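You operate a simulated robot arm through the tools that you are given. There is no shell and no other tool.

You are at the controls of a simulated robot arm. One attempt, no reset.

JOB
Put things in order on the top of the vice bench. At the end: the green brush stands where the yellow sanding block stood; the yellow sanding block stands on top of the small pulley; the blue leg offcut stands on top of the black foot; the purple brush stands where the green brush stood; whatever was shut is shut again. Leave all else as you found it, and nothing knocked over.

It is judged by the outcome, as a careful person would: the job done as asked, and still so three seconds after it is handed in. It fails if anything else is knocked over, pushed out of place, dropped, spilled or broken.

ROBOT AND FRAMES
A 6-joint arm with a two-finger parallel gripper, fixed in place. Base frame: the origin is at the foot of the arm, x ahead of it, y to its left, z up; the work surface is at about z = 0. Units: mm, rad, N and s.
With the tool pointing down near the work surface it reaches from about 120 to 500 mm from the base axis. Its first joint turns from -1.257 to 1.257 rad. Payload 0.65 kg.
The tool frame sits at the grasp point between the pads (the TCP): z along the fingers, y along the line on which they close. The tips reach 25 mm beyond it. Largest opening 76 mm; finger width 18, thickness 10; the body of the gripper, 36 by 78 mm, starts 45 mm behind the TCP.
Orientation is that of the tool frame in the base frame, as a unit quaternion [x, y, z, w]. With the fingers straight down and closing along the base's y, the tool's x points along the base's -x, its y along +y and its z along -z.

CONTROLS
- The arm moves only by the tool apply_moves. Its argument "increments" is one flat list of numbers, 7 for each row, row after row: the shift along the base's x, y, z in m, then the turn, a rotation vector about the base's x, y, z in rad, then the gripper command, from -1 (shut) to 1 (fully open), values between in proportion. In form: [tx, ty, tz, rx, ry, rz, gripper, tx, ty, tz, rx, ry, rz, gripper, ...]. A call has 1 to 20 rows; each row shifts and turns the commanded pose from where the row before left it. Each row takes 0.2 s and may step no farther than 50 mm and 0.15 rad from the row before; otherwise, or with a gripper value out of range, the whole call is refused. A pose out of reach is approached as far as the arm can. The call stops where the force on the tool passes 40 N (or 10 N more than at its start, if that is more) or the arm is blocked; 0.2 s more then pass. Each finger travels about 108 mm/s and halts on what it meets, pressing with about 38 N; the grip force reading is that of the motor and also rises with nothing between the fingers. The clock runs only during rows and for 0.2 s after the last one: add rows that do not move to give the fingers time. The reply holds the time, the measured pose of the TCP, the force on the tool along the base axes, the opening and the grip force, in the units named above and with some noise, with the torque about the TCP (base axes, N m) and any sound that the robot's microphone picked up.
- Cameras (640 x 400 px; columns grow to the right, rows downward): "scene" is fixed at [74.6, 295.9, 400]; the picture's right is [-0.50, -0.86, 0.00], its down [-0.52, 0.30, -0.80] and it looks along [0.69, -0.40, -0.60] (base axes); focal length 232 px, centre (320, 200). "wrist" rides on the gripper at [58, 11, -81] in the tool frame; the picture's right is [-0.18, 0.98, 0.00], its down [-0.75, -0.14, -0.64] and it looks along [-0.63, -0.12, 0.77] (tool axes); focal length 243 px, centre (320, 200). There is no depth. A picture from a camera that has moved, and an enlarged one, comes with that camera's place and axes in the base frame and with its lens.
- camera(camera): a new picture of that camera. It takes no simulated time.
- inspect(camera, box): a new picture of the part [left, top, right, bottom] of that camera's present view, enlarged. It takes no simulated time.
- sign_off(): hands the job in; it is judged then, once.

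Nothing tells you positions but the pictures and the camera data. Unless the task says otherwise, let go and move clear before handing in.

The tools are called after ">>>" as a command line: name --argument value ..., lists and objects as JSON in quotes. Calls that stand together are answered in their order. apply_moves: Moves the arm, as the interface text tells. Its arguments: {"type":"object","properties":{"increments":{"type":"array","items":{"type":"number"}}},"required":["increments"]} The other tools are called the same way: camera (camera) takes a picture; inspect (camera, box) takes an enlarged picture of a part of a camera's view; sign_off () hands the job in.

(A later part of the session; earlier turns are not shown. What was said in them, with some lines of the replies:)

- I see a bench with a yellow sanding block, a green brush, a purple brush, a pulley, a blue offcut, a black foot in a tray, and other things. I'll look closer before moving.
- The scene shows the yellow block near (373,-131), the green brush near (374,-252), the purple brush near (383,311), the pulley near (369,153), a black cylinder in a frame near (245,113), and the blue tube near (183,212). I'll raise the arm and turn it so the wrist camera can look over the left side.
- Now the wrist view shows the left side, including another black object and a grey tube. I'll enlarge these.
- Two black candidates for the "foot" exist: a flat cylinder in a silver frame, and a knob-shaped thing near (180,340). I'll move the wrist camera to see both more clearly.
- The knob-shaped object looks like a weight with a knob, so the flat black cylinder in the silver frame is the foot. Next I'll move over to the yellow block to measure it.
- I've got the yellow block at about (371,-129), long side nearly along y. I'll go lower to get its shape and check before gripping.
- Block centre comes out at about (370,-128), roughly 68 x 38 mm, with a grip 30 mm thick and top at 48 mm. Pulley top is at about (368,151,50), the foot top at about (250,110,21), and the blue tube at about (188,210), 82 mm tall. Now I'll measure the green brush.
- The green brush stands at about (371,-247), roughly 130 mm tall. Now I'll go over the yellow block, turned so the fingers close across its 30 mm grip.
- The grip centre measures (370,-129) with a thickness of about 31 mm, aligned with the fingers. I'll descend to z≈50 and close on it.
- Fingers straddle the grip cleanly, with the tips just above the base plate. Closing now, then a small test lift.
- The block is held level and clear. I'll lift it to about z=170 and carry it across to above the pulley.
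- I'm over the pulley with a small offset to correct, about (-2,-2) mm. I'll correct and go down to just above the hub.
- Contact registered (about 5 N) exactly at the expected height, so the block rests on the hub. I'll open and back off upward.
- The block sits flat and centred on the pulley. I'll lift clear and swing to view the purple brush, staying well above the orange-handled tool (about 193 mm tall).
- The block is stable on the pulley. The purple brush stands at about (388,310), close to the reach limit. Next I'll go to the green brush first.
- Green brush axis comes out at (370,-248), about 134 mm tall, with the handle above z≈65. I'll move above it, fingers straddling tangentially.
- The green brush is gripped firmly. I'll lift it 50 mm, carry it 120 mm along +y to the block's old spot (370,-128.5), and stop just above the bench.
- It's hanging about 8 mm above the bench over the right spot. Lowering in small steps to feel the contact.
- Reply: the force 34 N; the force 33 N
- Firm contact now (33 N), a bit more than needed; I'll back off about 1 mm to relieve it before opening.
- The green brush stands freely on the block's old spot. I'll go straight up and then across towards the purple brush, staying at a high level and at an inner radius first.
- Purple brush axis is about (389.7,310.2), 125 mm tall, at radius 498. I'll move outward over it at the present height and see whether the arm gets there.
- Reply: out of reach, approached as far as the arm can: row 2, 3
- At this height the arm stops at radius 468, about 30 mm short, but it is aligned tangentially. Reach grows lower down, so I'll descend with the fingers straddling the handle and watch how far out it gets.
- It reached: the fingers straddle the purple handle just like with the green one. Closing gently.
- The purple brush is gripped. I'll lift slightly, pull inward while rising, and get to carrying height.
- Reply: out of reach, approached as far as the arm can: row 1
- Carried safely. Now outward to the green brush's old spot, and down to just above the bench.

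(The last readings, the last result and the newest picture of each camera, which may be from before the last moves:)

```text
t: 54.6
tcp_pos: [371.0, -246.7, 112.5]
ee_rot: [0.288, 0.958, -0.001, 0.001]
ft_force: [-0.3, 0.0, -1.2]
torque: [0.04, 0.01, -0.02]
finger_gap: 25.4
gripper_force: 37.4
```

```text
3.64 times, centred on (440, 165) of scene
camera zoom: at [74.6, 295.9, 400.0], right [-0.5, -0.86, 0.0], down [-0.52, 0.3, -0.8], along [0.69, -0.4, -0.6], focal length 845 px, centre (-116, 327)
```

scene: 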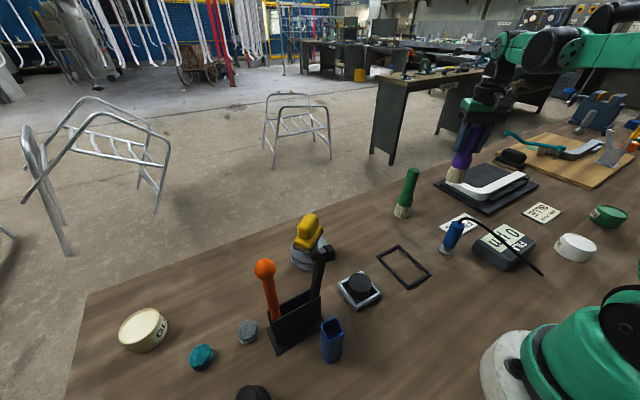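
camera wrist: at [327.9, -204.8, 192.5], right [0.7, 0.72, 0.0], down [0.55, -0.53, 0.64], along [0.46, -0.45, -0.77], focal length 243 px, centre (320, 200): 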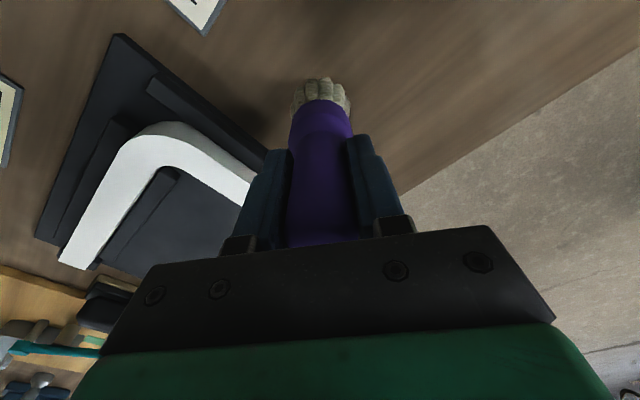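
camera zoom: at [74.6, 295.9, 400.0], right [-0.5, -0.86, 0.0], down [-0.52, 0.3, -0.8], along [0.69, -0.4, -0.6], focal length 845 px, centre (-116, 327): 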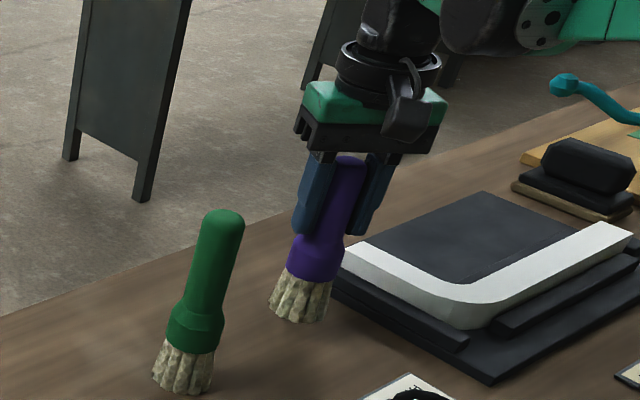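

>>> apply_moves --increments '[-0.0015, 0, -0.007, 0, 0, 0, -1, 0, 0, -0.005, 0, 0, 0, -1, 0, 0, -0.002, 0, 0, 0, -1, 0, 0, 0, 0, 0, 0, -1]'

>>> inspect --camera "wrist" --box '[270, 60, 370, 120]'

>>> inspect --camera "scene" --box '[410, 140, 470, 220]'

```text
t: 55.6
tcp_pos: [367.2, -246.2, 98.0]
ee_rot: [0.289, 0.957, 0.0, 0.001]
ft_force: [0.0, 0.0, -0.7]
torque: [0.0, 0.02, 0.01]
finger_gap: 25.5
gripper_force: 38.2
```

```text
6.40 times, centred on (320, 90) of wrist
camera zoom: at [325.4, -204.2, 178.3], right [0.7, 0.72, 0.0], down [0.55, -0.53, 0.64], along [0.46, -0.45, -0.77], focal length 1553 px, centre (320, 904)
```

zoom: 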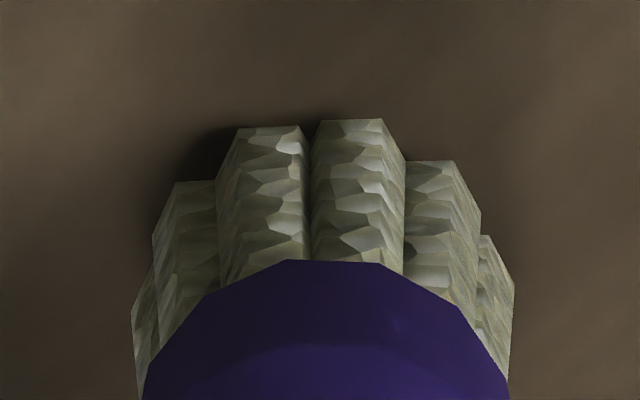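

```text
5.00 times, centred on (440, 180) of scene
camera zoom: at [74.6, 295.9, 400.0], right [-0.5, -0.86, 0.0], down [-0.52, 0.3, -0.8], along [0.69, -0.4, -0.6], focal length 1161 px, centre (-280, 300)
```

zoom: 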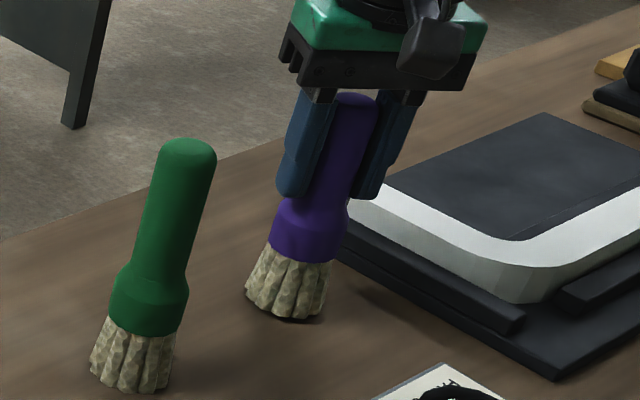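

>>> apply_moves --increments '[0.0005, -0.0005, -0.0015, 0, 0, 0, -1, 0, 0, 0, 0, 0, 0, -1]'

>>> apply_moves --increments '[0, 0, -0.0007, 0, 0, 0, -1, 0, 0, 0, 0, 0, 0, -1]'

>>> apply_moves --increments '[0, 0, -0.0005, 0, 0, 0, -1, 0, 0, 0, 0, 0, 0, -1]'

```text
t: 56.2
tcp_pos: [368.7, -246.5, 96.2]
ee_rot: [0.289, 0.957, 0.0, 0.001]
ft_force: [0.4, -0.3, -1.8]
torque: [-0.02, -0.01, -0.03]
finger_gap: 25.2
gripper_force: 37.7
```

```text
t: 56.8
tcp_pos: [368.9, -247.9, 96.0]
ee_rot: [0.289, 0.957, 0.0, 0.001]
ft_force: [-0.1, 0.6, -1.6]
torque: [-0.02, 0.0, -0.04]
finger_gap: 25.3
gripper_force: 37.9
```

```text
t: 57.4
tcp_pos: [368.1, -246.4, 94.5]
ee_rot: [0.289, 0.957, 0.0, 0.001]
ft_force: [-0.5, 0.4, -0.5]
torque: [0.03, -0.01, -0.04]
finger_gap: 25.4
gripper_force: 37.7
```

>>> apply_moves --increments '[0, 0, -0.0004, 0, 0, 0, -1, 0, 0, 0, 0, 0, 0, -1]'

>>> apply_moves --increments '[0, 0, -0.0003, 0, 0, 0, -1, 0, 0, 0, 0, 0, 0, -1]'

>>> inspect --camera "wrist" --box '[270, 60, 370, 120]'

```text
t: 58.0
tcp_pos: [368.4, -247.4, 94.8]
ee_rot: [0.289, 0.957, 0.0, 0.0]
ft_force: [0.6, 0.4, -0.8]
torque: [-0.04, -0.01, 0.01]
finger_gap: 25.4
gripper_force: 37.7
```

```text
t: 58.6
tcp_pos: [368.3, -247.5, 93.6]
ee_rot: [0.289, 0.957, 0.0, 0.001]
ft_force: [1.9, 2.1, 18.7]
torque: [-0.12, -0.27, 0.01]
finger_gap: 25.2
gripper_force: 37.7
```

```text
6.40 times, centred on (320, 90) of wrist
camera zoom: at [325.8, -204.7, 174.7], right [0.7, 0.72, 0.0], down [0.55, -0.53, 0.64], along [0.46, -0.45, -0.76], focal length 1553 px, centre (320, 904)
```

zoom: 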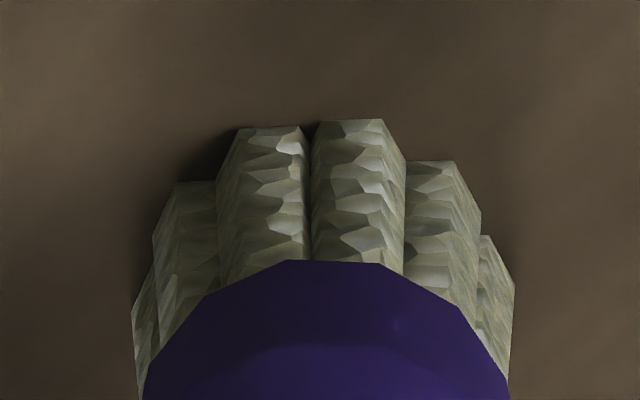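

Touching the bench (19 N). I'll relieve it by 0.3 mm and open.

>>> apply_moves --increments '[0, 0, 0.0003, 0, 0, 0, -1, 0, 0, 0, 0, 0, 0, -1]'

>>> apply_moves --increments '[0, 0, 0, 0, 0, 0, -0.3, 0, 0, 0, 0, 0, 0, -0.2, 0, 0, 0, 0, 0, 0, 0.1, 0, 0, 0, 0, 0, 0, 0.5, 0, 0, 0, 0, 0, 0, 1, 0, 0, 0, 0, 0, 0, 1]'

>>> camera --camera "wrist"

>>> inspect --camera "scene" --box '[390, 110, 490, 220]'

```text
t: 59.2
tcp_pos: [367.7, -247.0, 94.4]
ee_rot: [0.289, 0.957, 0.0, 0.001]
ft_force: [1.3, 1.2, 18.4]
torque: [-0.16, -0.29, -0.02]
finger_gap: 25.6
gripper_force: 37.8
```

```text
t: 60.6
tcp_pos: [368.3, -246.1, 94.4]
ee_rot: [0.288, 0.957, 0.0, 0.001]
ft_force: [0.0, 0.6, -0.6]
torque: [-0.01, 0.03, 0.0]
finger_gap: 75.7
gripper_force: 0.0
```

```text
taken
camera wrist: at [325.8, -204.7, 174.5], right [0.7, 0.72, 0.0], down [0.55, -0.53, 0.64], along [0.46, -0.45, -0.77], focal length 243 px, centre (320, 200)
```

wrist: 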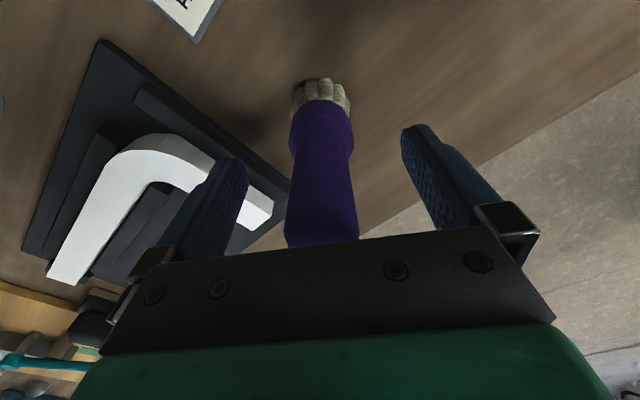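

```text
3.64 times, centred on (440, 165) of scene
camera zoom: at [74.6, 295.9, 400.0], right [-0.5, -0.86, 0.0], down [-0.52, 0.3, -0.8], along [0.69, -0.4, -0.6], focal length 845 px, centre (-116, 327)
```

zoom: 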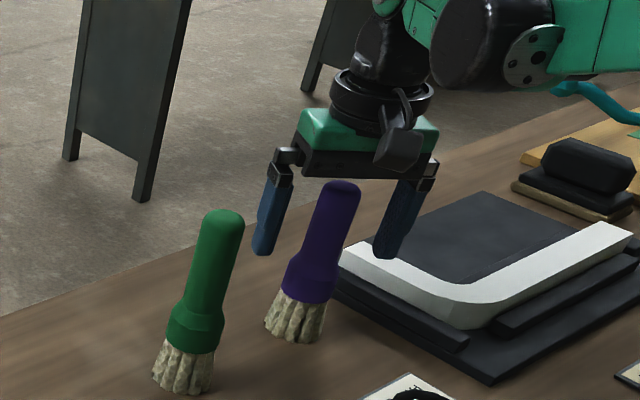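

Both brushes stand. Now up and over to the blue offcut, turning so the fingers will close along y, with the camera on the side away from the tool rack.

>>> apply_moves --increments '[0, 0, 0.02, 0, 0, 0, 1, 0, 0, 0.035, 0, 0, 0, 1, 0, 0, 0.045, 0, 0, 0, 1, -0.015, 0.038, 0.0045, 0, 0, 0.0406, 1, -0.015, 0.038, 0.0045, 0, 0, 0.0406, 1, -0.015, 0.038, 0.0045, 0, 0, 0.0406, 1, -0.015, 0.038, 0.0045, 0, 0, 0.0406, 1, -0.015, 0.038, 0.0045, 0, 0, 0.0406, 1, -0.015, 0.038, 0.0045, 0, 0, 0.0406, 1, -0.015, 0.038, 0.0045, 0, 0, 0.0406, 1, -0.015, 0.038, 0.0045, 0, 0, 0.0406, 1, -0.015, 0.038, 0.0045, 0, 0, 0.0406, 1, -0.015, 0.038, 0.0045, 0, 0, 0.0406, 1, -0.015, 0.038, 0.0045, 0, 0, 0.0406, 1, -0.015, 0.038, 0.0045, 0, 0, 0.0406, 1, 0, 0, 0, 0, 0, 0, 1]'

>>> camera --camera "wrist"

>>> camera --camera "scene"

```text
t: 64.0
tcp_pos: [188.1, 208.5, 246.6]
ee_rot: [0.05, 0.999, 0.0, 0.001]
ft_force: [0.4, -0.6, -0.3]
torque: [-0.06, 0.0, 0.02]
finger_gap: 76.0
gripper_force: 0.1
```

```text
taken
camera wrist: at [130.4, 227.0, 326.8], right [0.28, 0.96, 0.0], down [0.73, -0.22, 0.64], along [0.62, -0.18, -0.77], focal length 243 px, centre (320, 200)
```

wrist: 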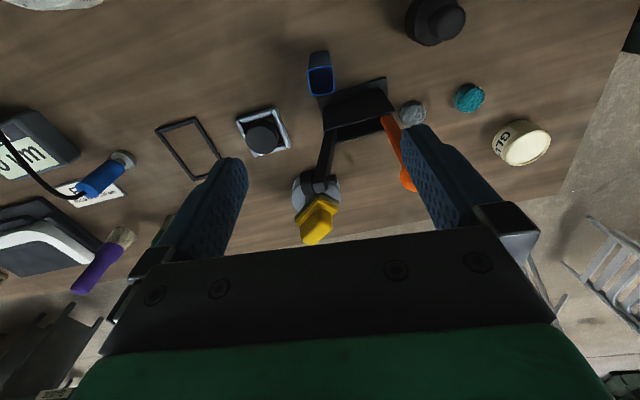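

```text
taken
```

scene: 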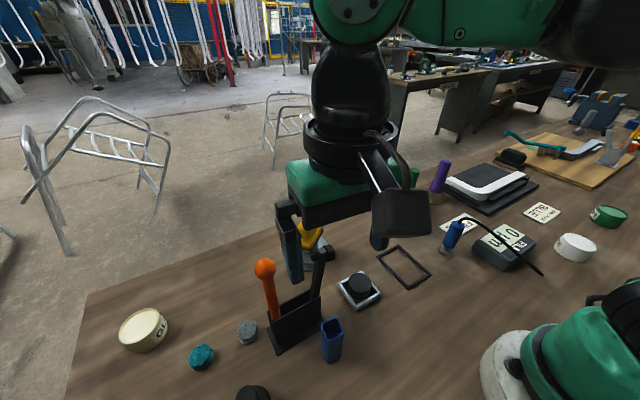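

>>> inspect --camera "wrist" --box '[290, 40, 350, 100]'

>>> inspect --camera "wrist" --box '[225, 95, 305, 165]'

>>> inspect --camera "scene" --box '[260, 290, 360, 370]'

>>> inspect --camera "scene" --box '[330, 260, 394, 315]'

```text
6.67 times, centred on (320, 70) of wrist
camera zoom: at [130.4, 227.0, 326.8], right [0.28, 0.96, 0.0], down [0.73, -0.22, 0.64], along [0.62, -0.18, -0.77], focal length 1618 px, centre (320, 1067)
```

zoom: 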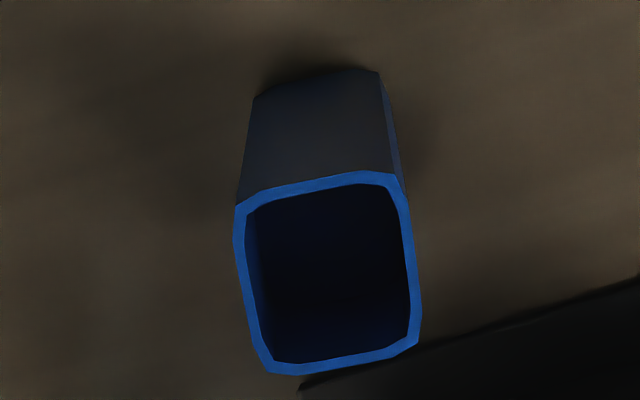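

```text
5.71 times, centred on (265, 130) of wrist
camera zoom: at [130.4, 227.0, 326.8], right [0.28, 0.96, 0.0], down [0.73, -0.22, 0.64], along [0.62, -0.18, -0.77], focal length 1386 px, centre (634, 600)
```

zoom: 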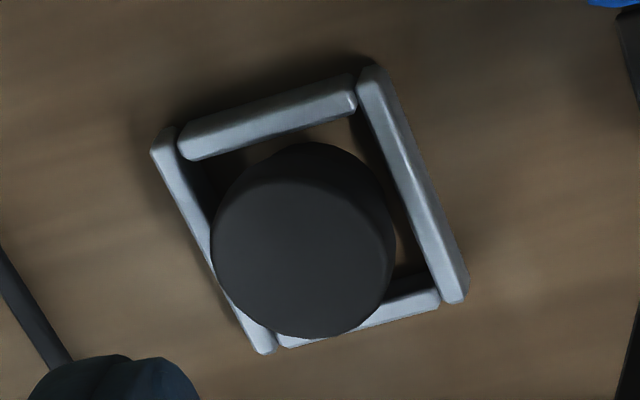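

```text
5.00 times, centred on (310, 330) of scene
camera zoom: at [74.6, 296.0, 400.0], right [-0.5, -0.86, 0.0], down [-0.52, 0.3, -0.8], along [0.69, -0.4, -0.6], focal length 1161 px, centre (370, -450)
```

zoom: 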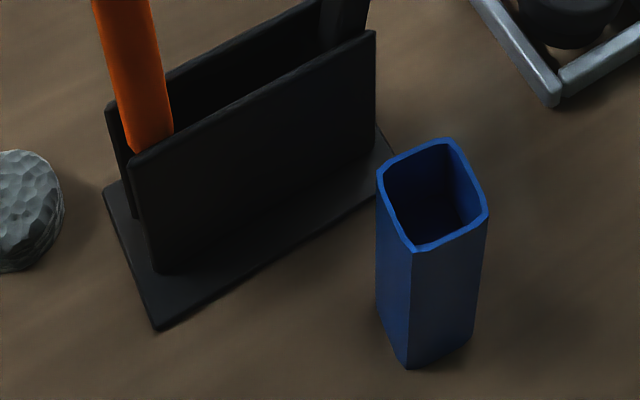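

```text
7.27 times, centred on (362, 288) of scene
camera zoom: at [74.6, 296.0, 400.0], right [-0.5, -0.86, 0.0], down [-0.52, 0.3, -0.8], along [0.69, -0.4, -0.6], focal length 1689 px, centre (14, -436)
```

zoom: 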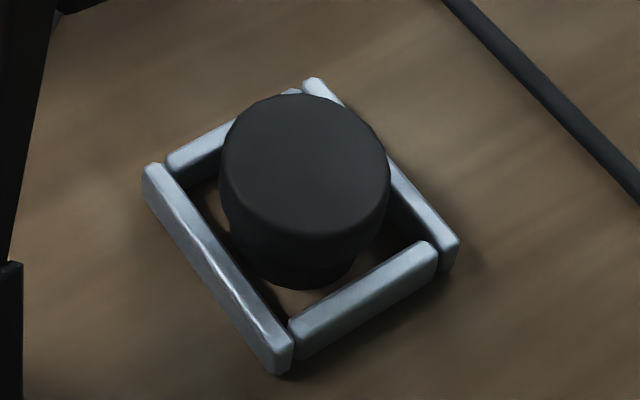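

Blue offcut centre is about (188.5,210.5), yaw ≈ -0.14; the black foot is a flat-topped rubber foot inside a low frame. I'll take a closer look at the foot's top before picking up the offcut.

>>> apply_moves --increments '[0.0005, -0.0245, -0.015, 0, 0, -0.01, 1, 0.0005, -0.0245, -0.015, 0, 0, -0.01, 1, 0.0005, -0.0245, -0.015, 0, 0, -0.01, 1, 0.0005, -0.0245, -0.015, 0, 0, -0.01, 1, 0, 0, 0, 0, 0, 0, 1]'

>>> inspect --camera "wrist" --box '[260, 80, 400, 200]'

>>> camera --camera "wrist"

```text
t: 65.2
tcp_pos: [190.4, 111.3, 189.2]
ee_rot: [0.069, 0.998, 0.0, 0.001]
ft_force: [0.5, -0.4, 1.4]
torque: [0.02, 0.05, -0.01]
finger_gap: 75.9
gripper_force: 0.1
```

```text
3.33 times, centred on (330, 140) of wrist
camera zoom: at [134.7, 130.6, 268.8], right [0.32, 0.95, 0.0], down [0.73, -0.24, 0.64], along [0.61, -0.2, -0.77], focal length 809 px, centre (287, 400)
```

zoom: 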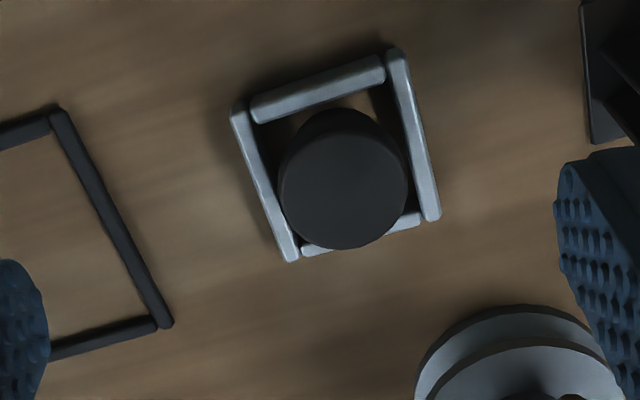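

```text
taken
camera wrist: at [134.7, 130.6, 268.8], right [0.32, 0.95, 0.0], down [0.73, -0.24, 0.64], along [0.61, -0.2, -0.77], focal length 243 px, centre (320, 200)
```

wrist: 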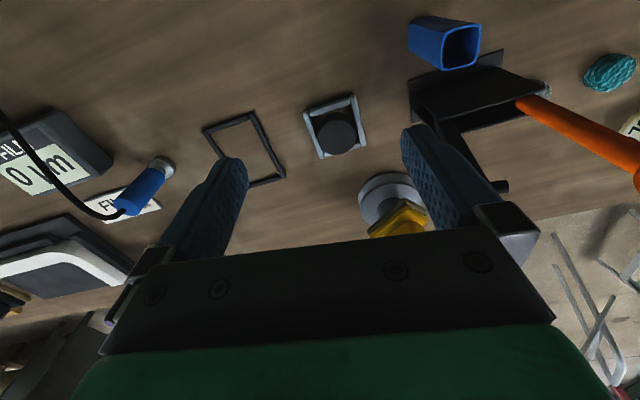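

>>> apply_moves --increments '[-0.0005, 0.0248, 0, 0, 0, 0, 1, -0.0005, 0.0248, 0, 0, 0, 0, 1, -0.0005, 0.0248, 0, 0, 0, 0, 1, -0.0005, 0.0248, 0, 0, 0, 0, 1, 0, 0, -0.02, 0, 0, 0, 1, 0, 0, -0.02, 0, 0, 0, 1, 0, 0, 0, 0, 0, 0, 1]'

>>> camera --camera "wrist"

>>> inspect --camera "wrist" --box '[270, 0, 370, 80]'

>>> camera --camera "scene"

```text
t: 66.8
tcp_pos: [189.8, 210.9, 148.8]
ee_rot: [0.07, 0.998, 0.0, 0.0]
ft_force: [0.4, 0.7, -0.8]
torque: [-0.01, -0.03, -0.01]
finger_gap: 76.1
gripper_force: 0.1
```

```text
taken
camera wrist: at [132.9, 229.7, 229.7], right [0.32, 0.95, 0.0], down [0.73, -0.24, 0.64], along [0.61, -0.2, -0.77], focal length 243 px, centre (320, 200)
```

wrist: 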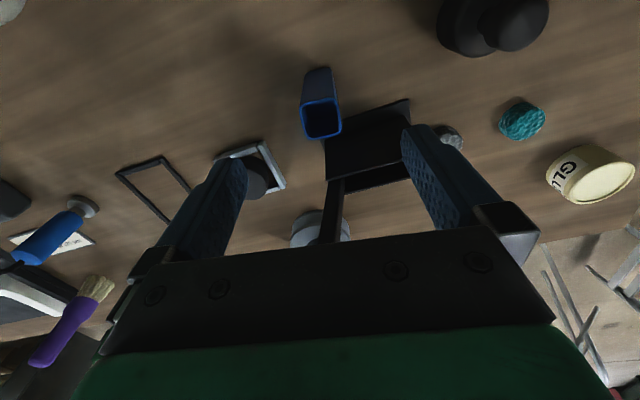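

```text
5.00 times, centred on (320, 40) of wrist
camera zoom: at [132.9, 229.7, 229.7], right [0.32, 0.95, 0.0], down [0.73, -0.24, 0.64], along [0.61, -0.2, -0.77], focal length 1213 px, centre (320, 1000)
```

zoom: 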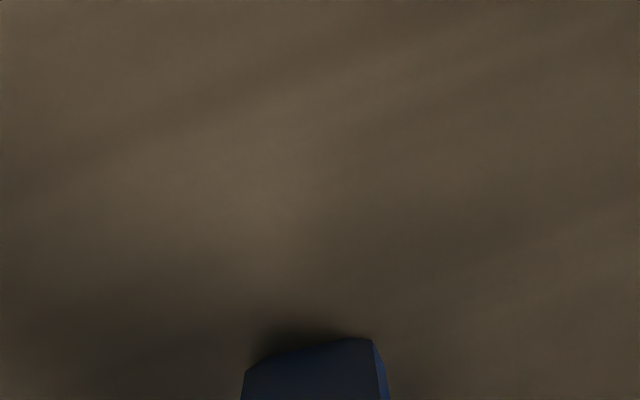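

```text
taken
```

scene: 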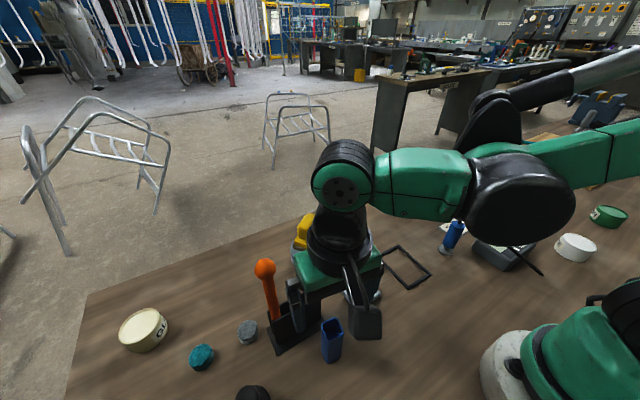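

>>> inspect --camera "wrist" --box '[280, 60, 370, 150]'

>>> inspect --camera "scene" --box '[240, 230, 400, 370]'

```text
4.44 times, centred on (325, 105) of wrist
camera zoom: at [132.9, 229.7, 229.7], right [0.32, 0.95, 0.0], down [0.73, -0.24, 0.64], along [0.61, -0.2, -0.77], focal length 1078 px, centre (298, 622)
```

zoom: 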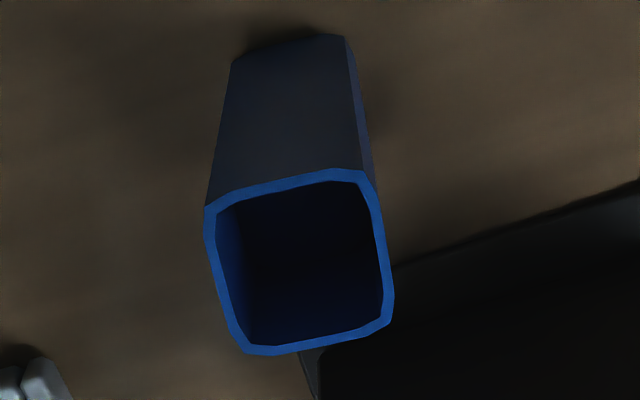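

```text
2.86 times, centred on (320, 300) of scene
camera zoom: at [74.6, 295.9, 400.0], right [-0.5, -0.86, 0.0], down [-0.52, 0.3, -0.8], along [0.69, -0.4, -0.6], focal length 664 px, centre (320, -86)
```

zoom: 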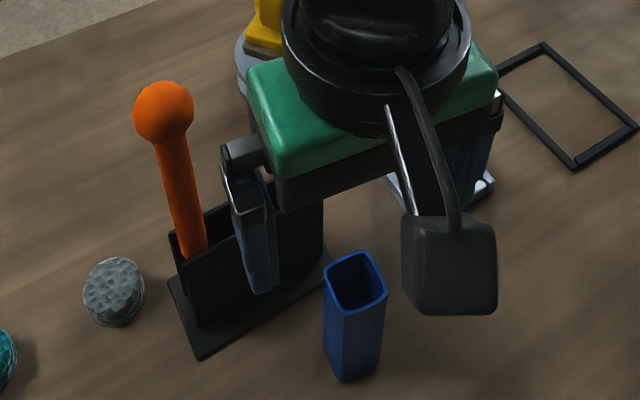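

The offcut is centred between the fingers (its centre ≈ (188.8,211.7), 24 mm square). The rack is clear of the fingers by about 20 mm. Descending to z≈60.

>>> apply_moves --increments '[0, 0.001, -0.03, 0, 0, 0, 1, 0, 0, -0.025, 0, 0, 0, 1, 0, 0, -0.02, 0, 0, 0, 1, 0, 0, -0.013, 0, 0, 0, 1, 0, 0, 0, 0, 0, 0, 1]'

>>> camera --camera "wrist"

>>> inspect --camera "scene" --box '[240, 230, 400, 370]'

```text
t: 68.0
tcp_pos: [188.5, 213.5, 61.3]
ee_rot: [0.069, 0.998, 0.0, 0.001]
ft_force: [-1.3, -0.3, 0.2]
torque: [0.0, -0.03, 0.0]
finger_gap: 76.0
gripper_force: 0.1
```

```text
taken
camera wrist: at [132.3, 232.5, 142.5], right [0.32, 0.95, 0.0], down [0.73, -0.24, 0.64], along [0.61, -0.2, -0.77], focal length 243 px, centre (320, 200)
```

wrist: 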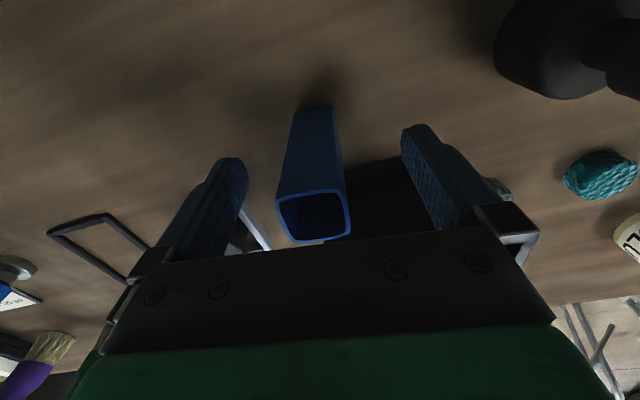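

```text
2.86 times, centred on (320, 300) of scene
camera zoom: at [74.6, 295.9, 400.0], right [-0.5, -0.86, 0.0], down [-0.52, 0.3, -0.8], along [0.69, -0.4, -0.6], focal length 664 px, centre (320, -86)
```

zoom: 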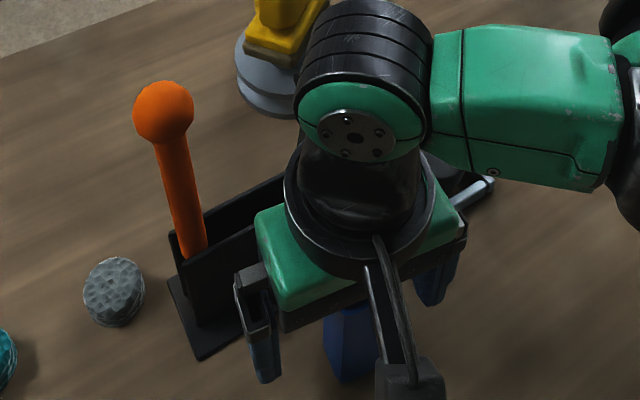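

>>> apply_moves --increments '[0.0002, -0.0018, 0, 0, 0, 0, 0.4, 0, 0, 0, 0, 0, 0, 0.0, 0, 0, 0, 0, 0, 0, -0.2, 0, 0, 0, 0, 0, 0, -0.3, 0, 0, 0, 0, 0, 0, -0.4, 0, 0, 0, 0, 0, 0, -1, 0, 0, 0, 0, 0, 0, -1, 0, 0, 0, 0, 0, 0, -1]'

>>> camera --camera "wrist"

>>> inspect --camera "scene" --box '[240, 230, 400, 370]'

```text
t: 69.8
tcp_pos: [187.7, 211.2, 62.7]
ee_rot: [0.07, 0.998, 0.0, 0.001]
ft_force: [0.1, -0.4, -1.1]
torque: [0.02, -0.03, 0.02]
finger_gap: 25.7
gripper_force: 37.7
```

```text
taken
camera wrist: at [132.6, 230.4, 142.3], right [0.32, 0.95, 0.0], down [0.73, -0.24, 0.64], along [0.61, -0.2, -0.77], focal length 243 px, centre (320, 200)
```

wrist: 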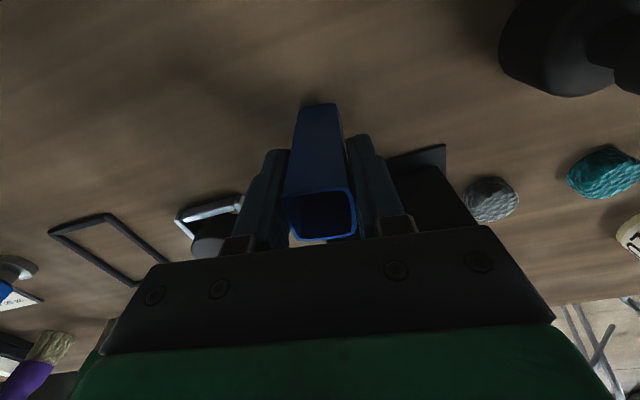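

```text
2.86 times, centred on (320, 300) of scene
camera zoom: at [74.6, 295.9, 400.0], right [-0.5, -0.86, 0.0], down [-0.52, 0.3, -0.8], along [0.69, -0.4, -0.6], focal length 664 px, centre (320, -86)
```

zoom: 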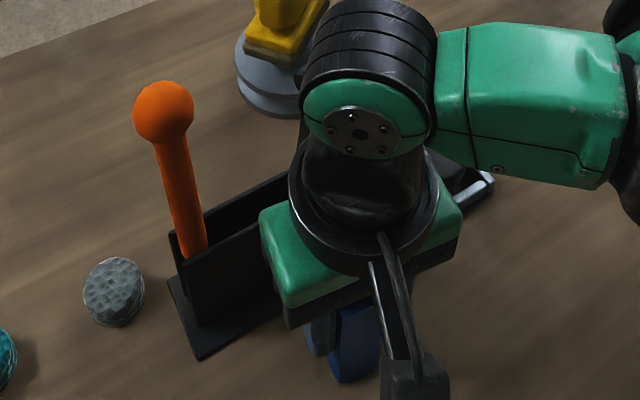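

The offcut is gripped (25.7 mm). I'll lift it straight up, move along -y away from the rack, then out over the foot.

>>> apply_moves --increments '[0, 0, 0.015, 0, 0, 0, -1, 0, 0, 0.03, 0, 0, 0, -1, 0, 0, 0.035, 0, 0, 0, -1, 0, -0.025, 0, 0, 0, 0, -1, 0, -0.03, 0, 0, 0, 0, -1, 0, -0.03, 0, 0, 0, 0, -1, 0, -0.015, 0, 0, 0, 0, -1, 0.02, 0, 0, 0, 0, 0, -1, 0.02, 0, 0, 0, 0, 0, -1, 0.02, 0, 0, 0, 0, 0, -1, 0, 0, 0, 0, 0, 0, -1, 0, 0, 0, 0, 0, 0, -1]'

>>> camera --camera "wrist"

>>> camera --camera "scene"

```text
t: 72.4
tcp_pos: [249.4, 109.9, 142.3]
ee_rot: [0.07, 0.998, 0.0, 0.001]
ft_force: [-0.5, 0.7, -1.1]
torque: [-0.03, 0.02, 0.0]
finger_gap: 25.8
gripper_force: 37.7
```

```text
taken
camera wrist: at [192.4, 129.8, 221.4], right [0.32, 0.95, 0.0], down [0.73, -0.24, 0.64], along [0.61, -0.2, -0.77], focal length 243 px, centre (320, 200)
```

wrist: 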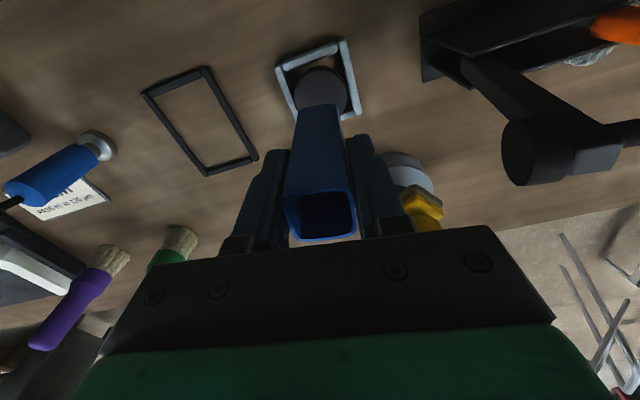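

```text
taken
```

scene: 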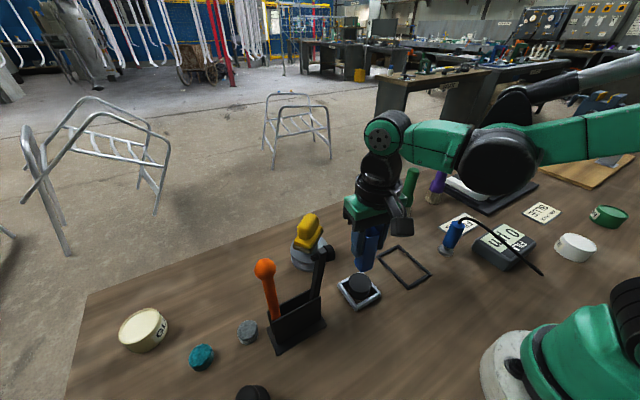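

>>> inspect --camera "wrist" --box '[260, 30, 380, 130]'

>>> inspect --camera "scene" --box '[320, 210, 410, 320]'

```text
4.00 times, centred on (320, 80) of wrist
camera zoom: at [192.4, 129.8, 221.4], right [0.32, 0.95, 0.0], down [0.73, -0.24, 0.64], along [0.61, -0.2, -0.77], focal length 970 px, centre (320, 680)
```

zoom: 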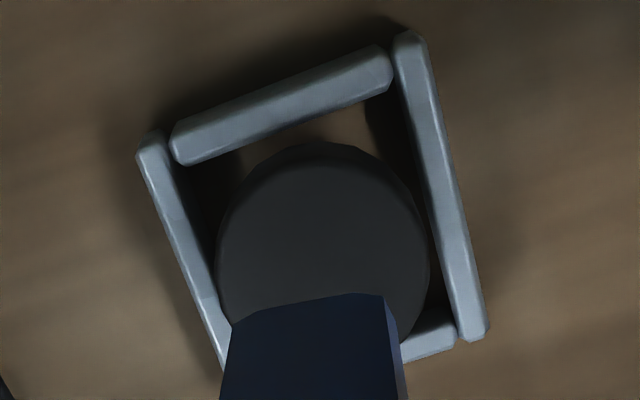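

```text
3.64 times, centred on (365, 265) of scene
camera zoom: at [74.6, 295.9, 400.0], right [-0.5, -0.86, 0.0], down [-0.52, 0.3, -0.8], along [0.69, -0.4, -0.6], focal length 845 px, centre (156, -36)
```

zoom: 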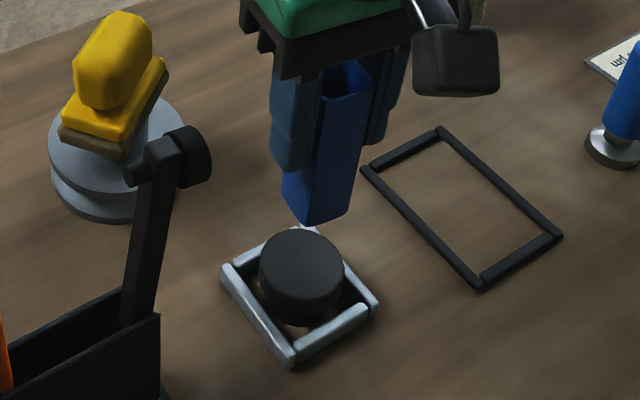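

The foot's top centre measures about (248,112); I'm within 1 mm. Lowering to just above it.

>>> apply_moves --increments '[0, 0.001, -0.02, 0, 0, 0, -1, 0, 0, -0.015, 0, 0, 0, -1, 0, 0, -0.009, 0, 0, 0, -1, 0, 0, 0, 0, 0, 0, -1]'

>>> inspect --camera "wrist" --box '[260, 30, 380, 130]'

>>> inspect --camera "scene" --box '[320, 210, 410, 320]'

```text
t: 73.4
tcp_pos: [249.2, 112.3, 96.3]
ee_rot: [0.069, 0.998, 0.0, 0.001]
ft_force: [-0.8, -1.3, -1.1]
torque: [0.03, 0.01, -0.04]
finger_gap: 25.5
gripper_force: 38.1
```

```text
4.00 times, centred on (320, 80) of wrist
camera zoom: at [192.8, 131.6, 177.6], right [0.32, 0.95, 0.0], down [0.73, -0.24, 0.64], along [0.61, -0.2, -0.77], focal length 970 px, centre (320, 680)
```

zoom: 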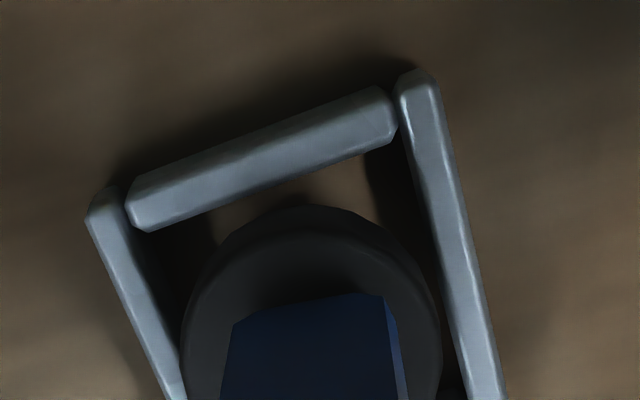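

```text
3.64 times, centred on (365, 265) of scene
camera zoom: at [74.6, 295.9, 400.0], right [-0.5, -0.86, 0.0], down [-0.52, 0.3, -0.8], along [0.69, -0.4, -0.6], focal length 845 px, centre (156, -36)
```

zoom: 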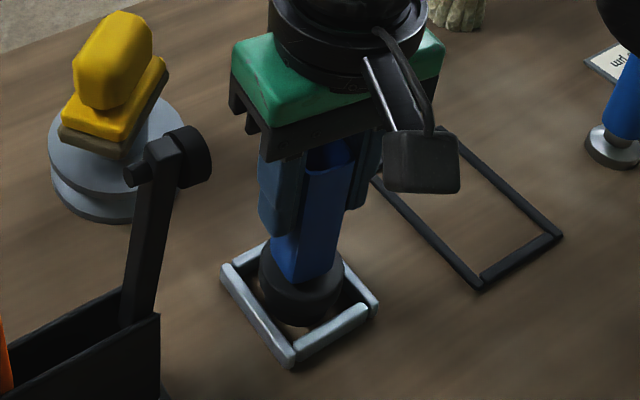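

>>> apply_moves --increments '[-0.0015, -0.001, -0.002, 0, 0, 0, -1, 0, 0, 0, 0, 0, 0, -1]'

>>> inspect --camera "wrist" --box '[260, 70, 380, 150]'

>>> inspect --camera "scene" --box '[335, 240, 395, 310]'

```text
t: 74.0
tcp_pos: [247.4, 109.7, 95.4]
ee_rot: [0.07, 0.998, 0.0, 0.001]
ft_force: [0.3, -0.7, -1.2]
torque: [0.01, 0.04, 0.03]
finger_gap: 25.6
gripper_force: 37.8
```

```text
5.00 times, centred on (320, 110) of wrist
camera zoom: at [191.2, 130.3, 175.6], right [0.32, 0.95, 0.0], down [0.73, -0.24, 0.64], along [0.61, -0.2, -0.77], focal length 1213 px, centre (320, 650)
```

zoom: 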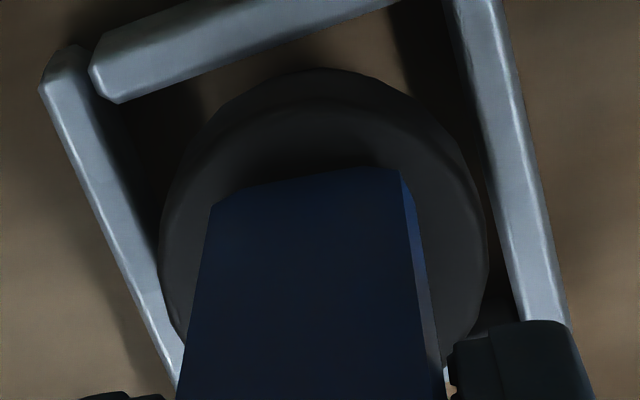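

```text
5.71 times, centred on (365, 275) of scene
camera zoom: at [74.6, 295.9, 400.0], right [-0.5, -0.86, 0.0], down [-0.52, 0.3, -0.8], along [0.69, -0.4, -0.6], focal length 1327 px, centre (63, -229)
```

zoom: 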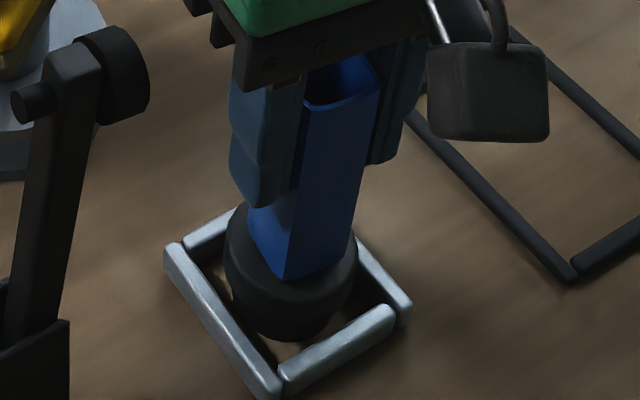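

Now the offcut is concentric with the foot. Lowering in small steps until contact.

>>> apply_moves --increments '[0, 0, -0.0015, 0, 0, 0, -1, 0, 0, -0.0015, 0, 0, 0, -1, 0, 0, 0, 0, 0, 0, -1]'

>>> apply_moves --increments '[0, 0, -0.001, 0, 0, 0, -1, 0, 0, 0, 0, 0, 0, -1]'

>>> apply_moves --increments '[0, 0, -0.001, 0, 0, 0, -1, 0, 0, 0, 0, 0, 0, -1]'

```text
t: 74.8
tcp_pos: [246.9, 110.0, 92.6]
ee_rot: [0.069, 0.998, 0.001, 0.001]
ft_force: [-0.6, -0.3, -1.0]
torque: [-0.01, 0.03, -0.02]
finger_gap: 26.1
gripper_force: 38.0
```

```text
t: 75.4
tcp_pos: [247.0, 110.9, 90.5]
ee_rot: [0.07, 0.998, 0.0, 0.001]
ft_force: [0.5, 0.1, 34.8]
torque: [-0.04, -0.11, 0.03]
finger_gap: 25.8
gripper_force: 37.8
```

```text
t: 76.0
tcp_pos: [247.1, 110.9, 89.2]
ee_rot: [0.069, 0.998, 0.0, 0.001]
ft_force: [-2.2, -0.3, 33.5]
torque: [0.0, 0.01, 0.0]
finger_gap: 25.6
gripper_force: 37.6
```

Contact made at about z=91. I'll ease off a touch, then open.

>>> apply_moves --increments '[0, 0, 0.0004, 0, 0, 0, -1, 0, 0, 0, 0, 0, 0, -1]'

>>> inspect --camera "scene" --box '[335, 240, 395, 310]'

```text
t: 76.6
tcp_pos: [247.0, 110.1, 91.3]
ee_rot: [0.07, 0.998, 0.001, 0.0]
ft_force: [2.6, 1.9, 14.9]
torque: [0.17, -0.11, 0.02]
finger_gap: 25.6
gripper_force: 38.3
```

```text
5.71 times, centred on (365, 275) of scene
camera zoom: at [74.6, 295.9, 400.0], right [-0.5, -0.86, 0.0], down [-0.52, 0.3, -0.8], along [0.69, -0.4, -0.6], focal length 1327 px, centre (63, -229)
```

zoom: 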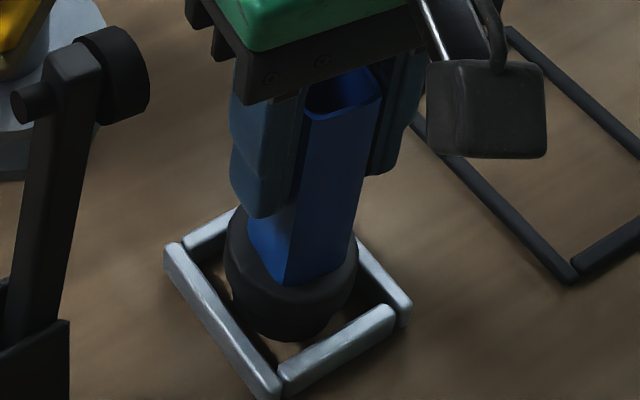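

>>> apply_moves --increments '[0, 0, 0.0002, 0, 0, 0, -1, 0, 0, 0, 0, 0, 0, -0.28, 0, 0, 0, 0, 0, 0, -0.2, 0, 0, 0, 0, 0, 0, 0, 0, 0, 0, 0, 0, 0, 0.3, 0, 0, 0, 0, 0, 0, 0.3]'

>>> inspect --camera "scene" --box '[335, 230, 395, 310]'

>>> camera --camera "wrist"

```text
t: 78.0
tcp_pos: [246.5, 110.7, 90.1]
ee_rot: [0.07, 0.998, -0.001, 0.001]
ft_force: [0.1, -0.4, 0.2]
torque: [0.05, -0.01, 0.01]
finger_gap: 49.4
gripper_force: 0.1
```

```text
5.00 times, centred on (365, 270) of scene
camera zoom: at [74.6, 295.9, 400.0], right [-0.5, -0.86, 0.0], down [-0.52, 0.3, -0.8], along [0.69, -0.4, -0.6], focal length 1161 px, centre (95, -150)
```

zoom: 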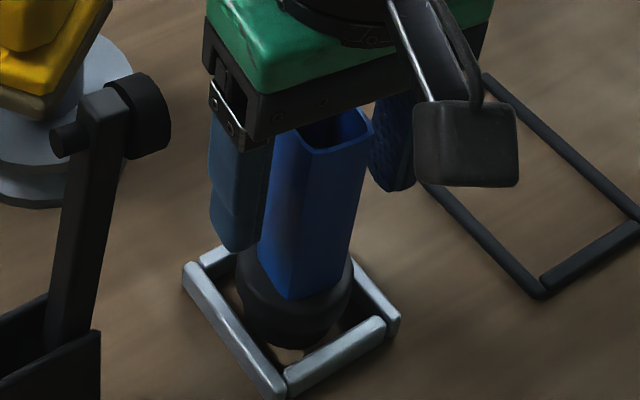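

```text
taken
camera wrist: at [191.0, 129.5, 170.7], right [0.32, 0.95, 0.0], down [0.73, -0.24, 0.64], along [0.61, -0.2, -0.77], focal length 243 px, centre (320, 200)
```

wrist: 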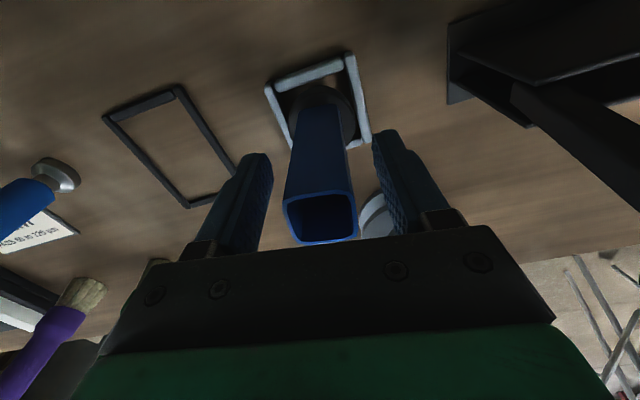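

The offcut stands on the foot, free of the fingers. Going straight up and clear, then a full check of everything.

>>> apply_moves --increments '[0, 0, 0.01, 0, 0, 0, 0.3, 0, 0, 0.02, 0, 0, 0, 0.3, 0, 0, 0.03, 0, 0, 0, 0.3, 0, 0, 0.035, 0, 0, 0, 0.3, 0, 0, 0.035, 0, 0, 0, 0.3, -0.005, -0.03, 0.02, 0, 0, 0, 0.3, -0.005, -0.035, 0.01, 0, 0, 0, 0.5, 0, -0.035, 0, 0, 0, 0, 0.5, 0, -0.035, 0, 0, 0, 0, 0.5, 0, 0, 0, 0, 0, 0, 0.5]'

>>> camera --camera "scene"

>>> camera --camera "wrist"

```text
t: 80.2
tcp_pos: [237.3, -25.0, 251.3]
ee_rot: [0.069, 0.998, 0.0, 0.0]
ft_force: [0.6, 0.1, -0.8]
torque: [0.02, 0.02, -0.01]
finger_gap: 56.8
gripper_force: 0.1
```

```text
taken
```

scene: 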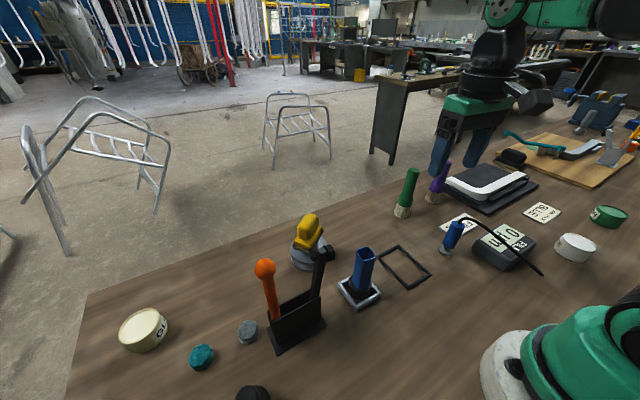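

```text
taken
camera wrist: at [181.2, -5.5, 331.6], right [0.32, 0.95, 0.0], down [0.73, -0.24, 0.64], along [0.61, -0.2, -0.77], focal length 243 px, centre (320, 200)
```

wrist: 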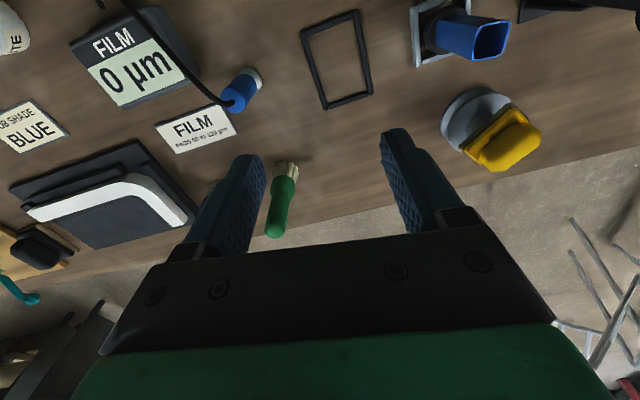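

>>> inspect --camera "scene" --box '[280, 200, 400, 320]'

>>> inspect --camera "scene" --box '[370, 140, 490, 240]'

>>> inspect --camera "wrist" --box '[400, 0, 560, 180]'

```text
3.33 times, centred on (340, 260) of scene
camera zoom: at [74.6, 295.9, 400.0], right [-0.5, -0.86, 0.0], down [-0.52, 0.3, -0.8], along [0.69, -0.4, -0.6], focal length 774 px, centre (253, 0)
```

zoom: 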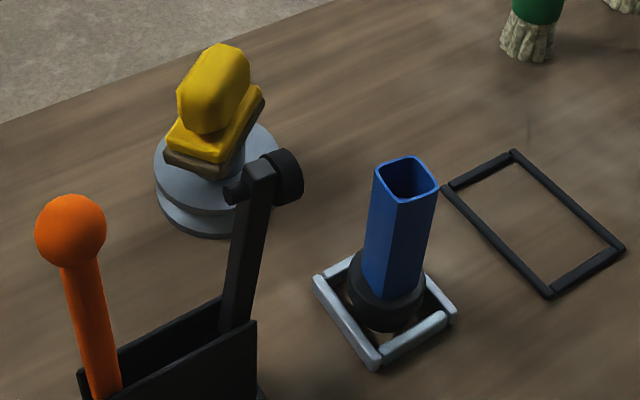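

```text
4.00 times, centred on (430, 190) of scene
camera zoom: at [74.6, 295.9, 400.0], right [-0.5, -0.86, 0.0], down [-0.52, 0.3, -0.8], along [0.69, -0.4, -0.6], focal length 929 px, centre (-120, 240)
```

zoom: 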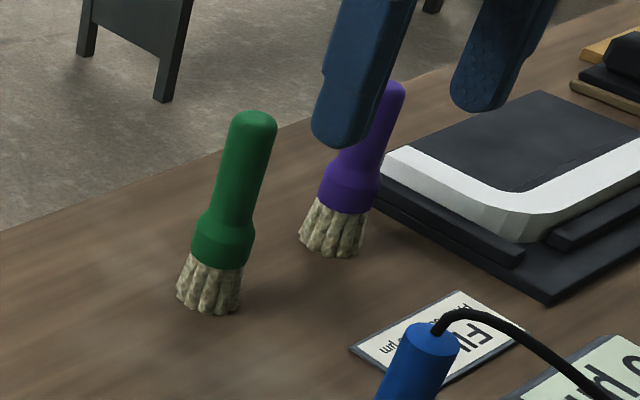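

```text
2.22 times, centred on (480, 90) of wrist
camera zoom: at [181.2, -5.5, 331.6], right [0.32, 0.95, 0.0], down [0.73, -0.24, 0.64], along [0.61, -0.2, -0.77], focal length 539 px, centre (-36, 444)
```

zoom: 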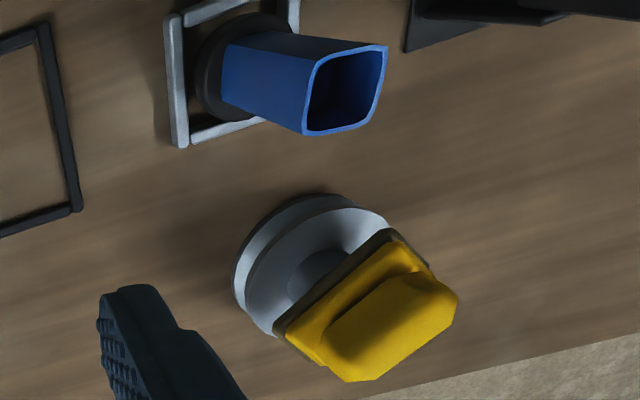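

All four moves check out against the first pictures:
- The green brush stands on the block's old spot.
- The purple brush stands exactly where the green one was.
- The yellow block is flat on the pulley.
- The blue offcut is upright on the black foot inside its frame.

Nothing was opened and the rest looks undisturbed. The gripper is empty and clear, so I'm handing in.

>>> sign_off

```text
The job is handed in.
```

The bench job is finished and handed in. The final pictures showed everything upright and in place, though I've had no verdict back.

- **Green brush:** it stands where the yellow sanding block was, at about (370, -128) mm.
- **Yellow sanding block:** it sits flat on top of the small pulley, centred on the hub.
- **Blue leg offcut:** it stands upright on the black foot. I took the flat-topped black cylinder inside the silver frame to be the foot. The other black object nearby looked like a weight with a knob.
- **Purple brush:** it stands where the green brush was, matching the first picture closely.

I opened nothing, so there was nothing to shut again. The tool rack, frames and other items around the moves look the same as in the first pictures. The gripper is empty and clear of everything.
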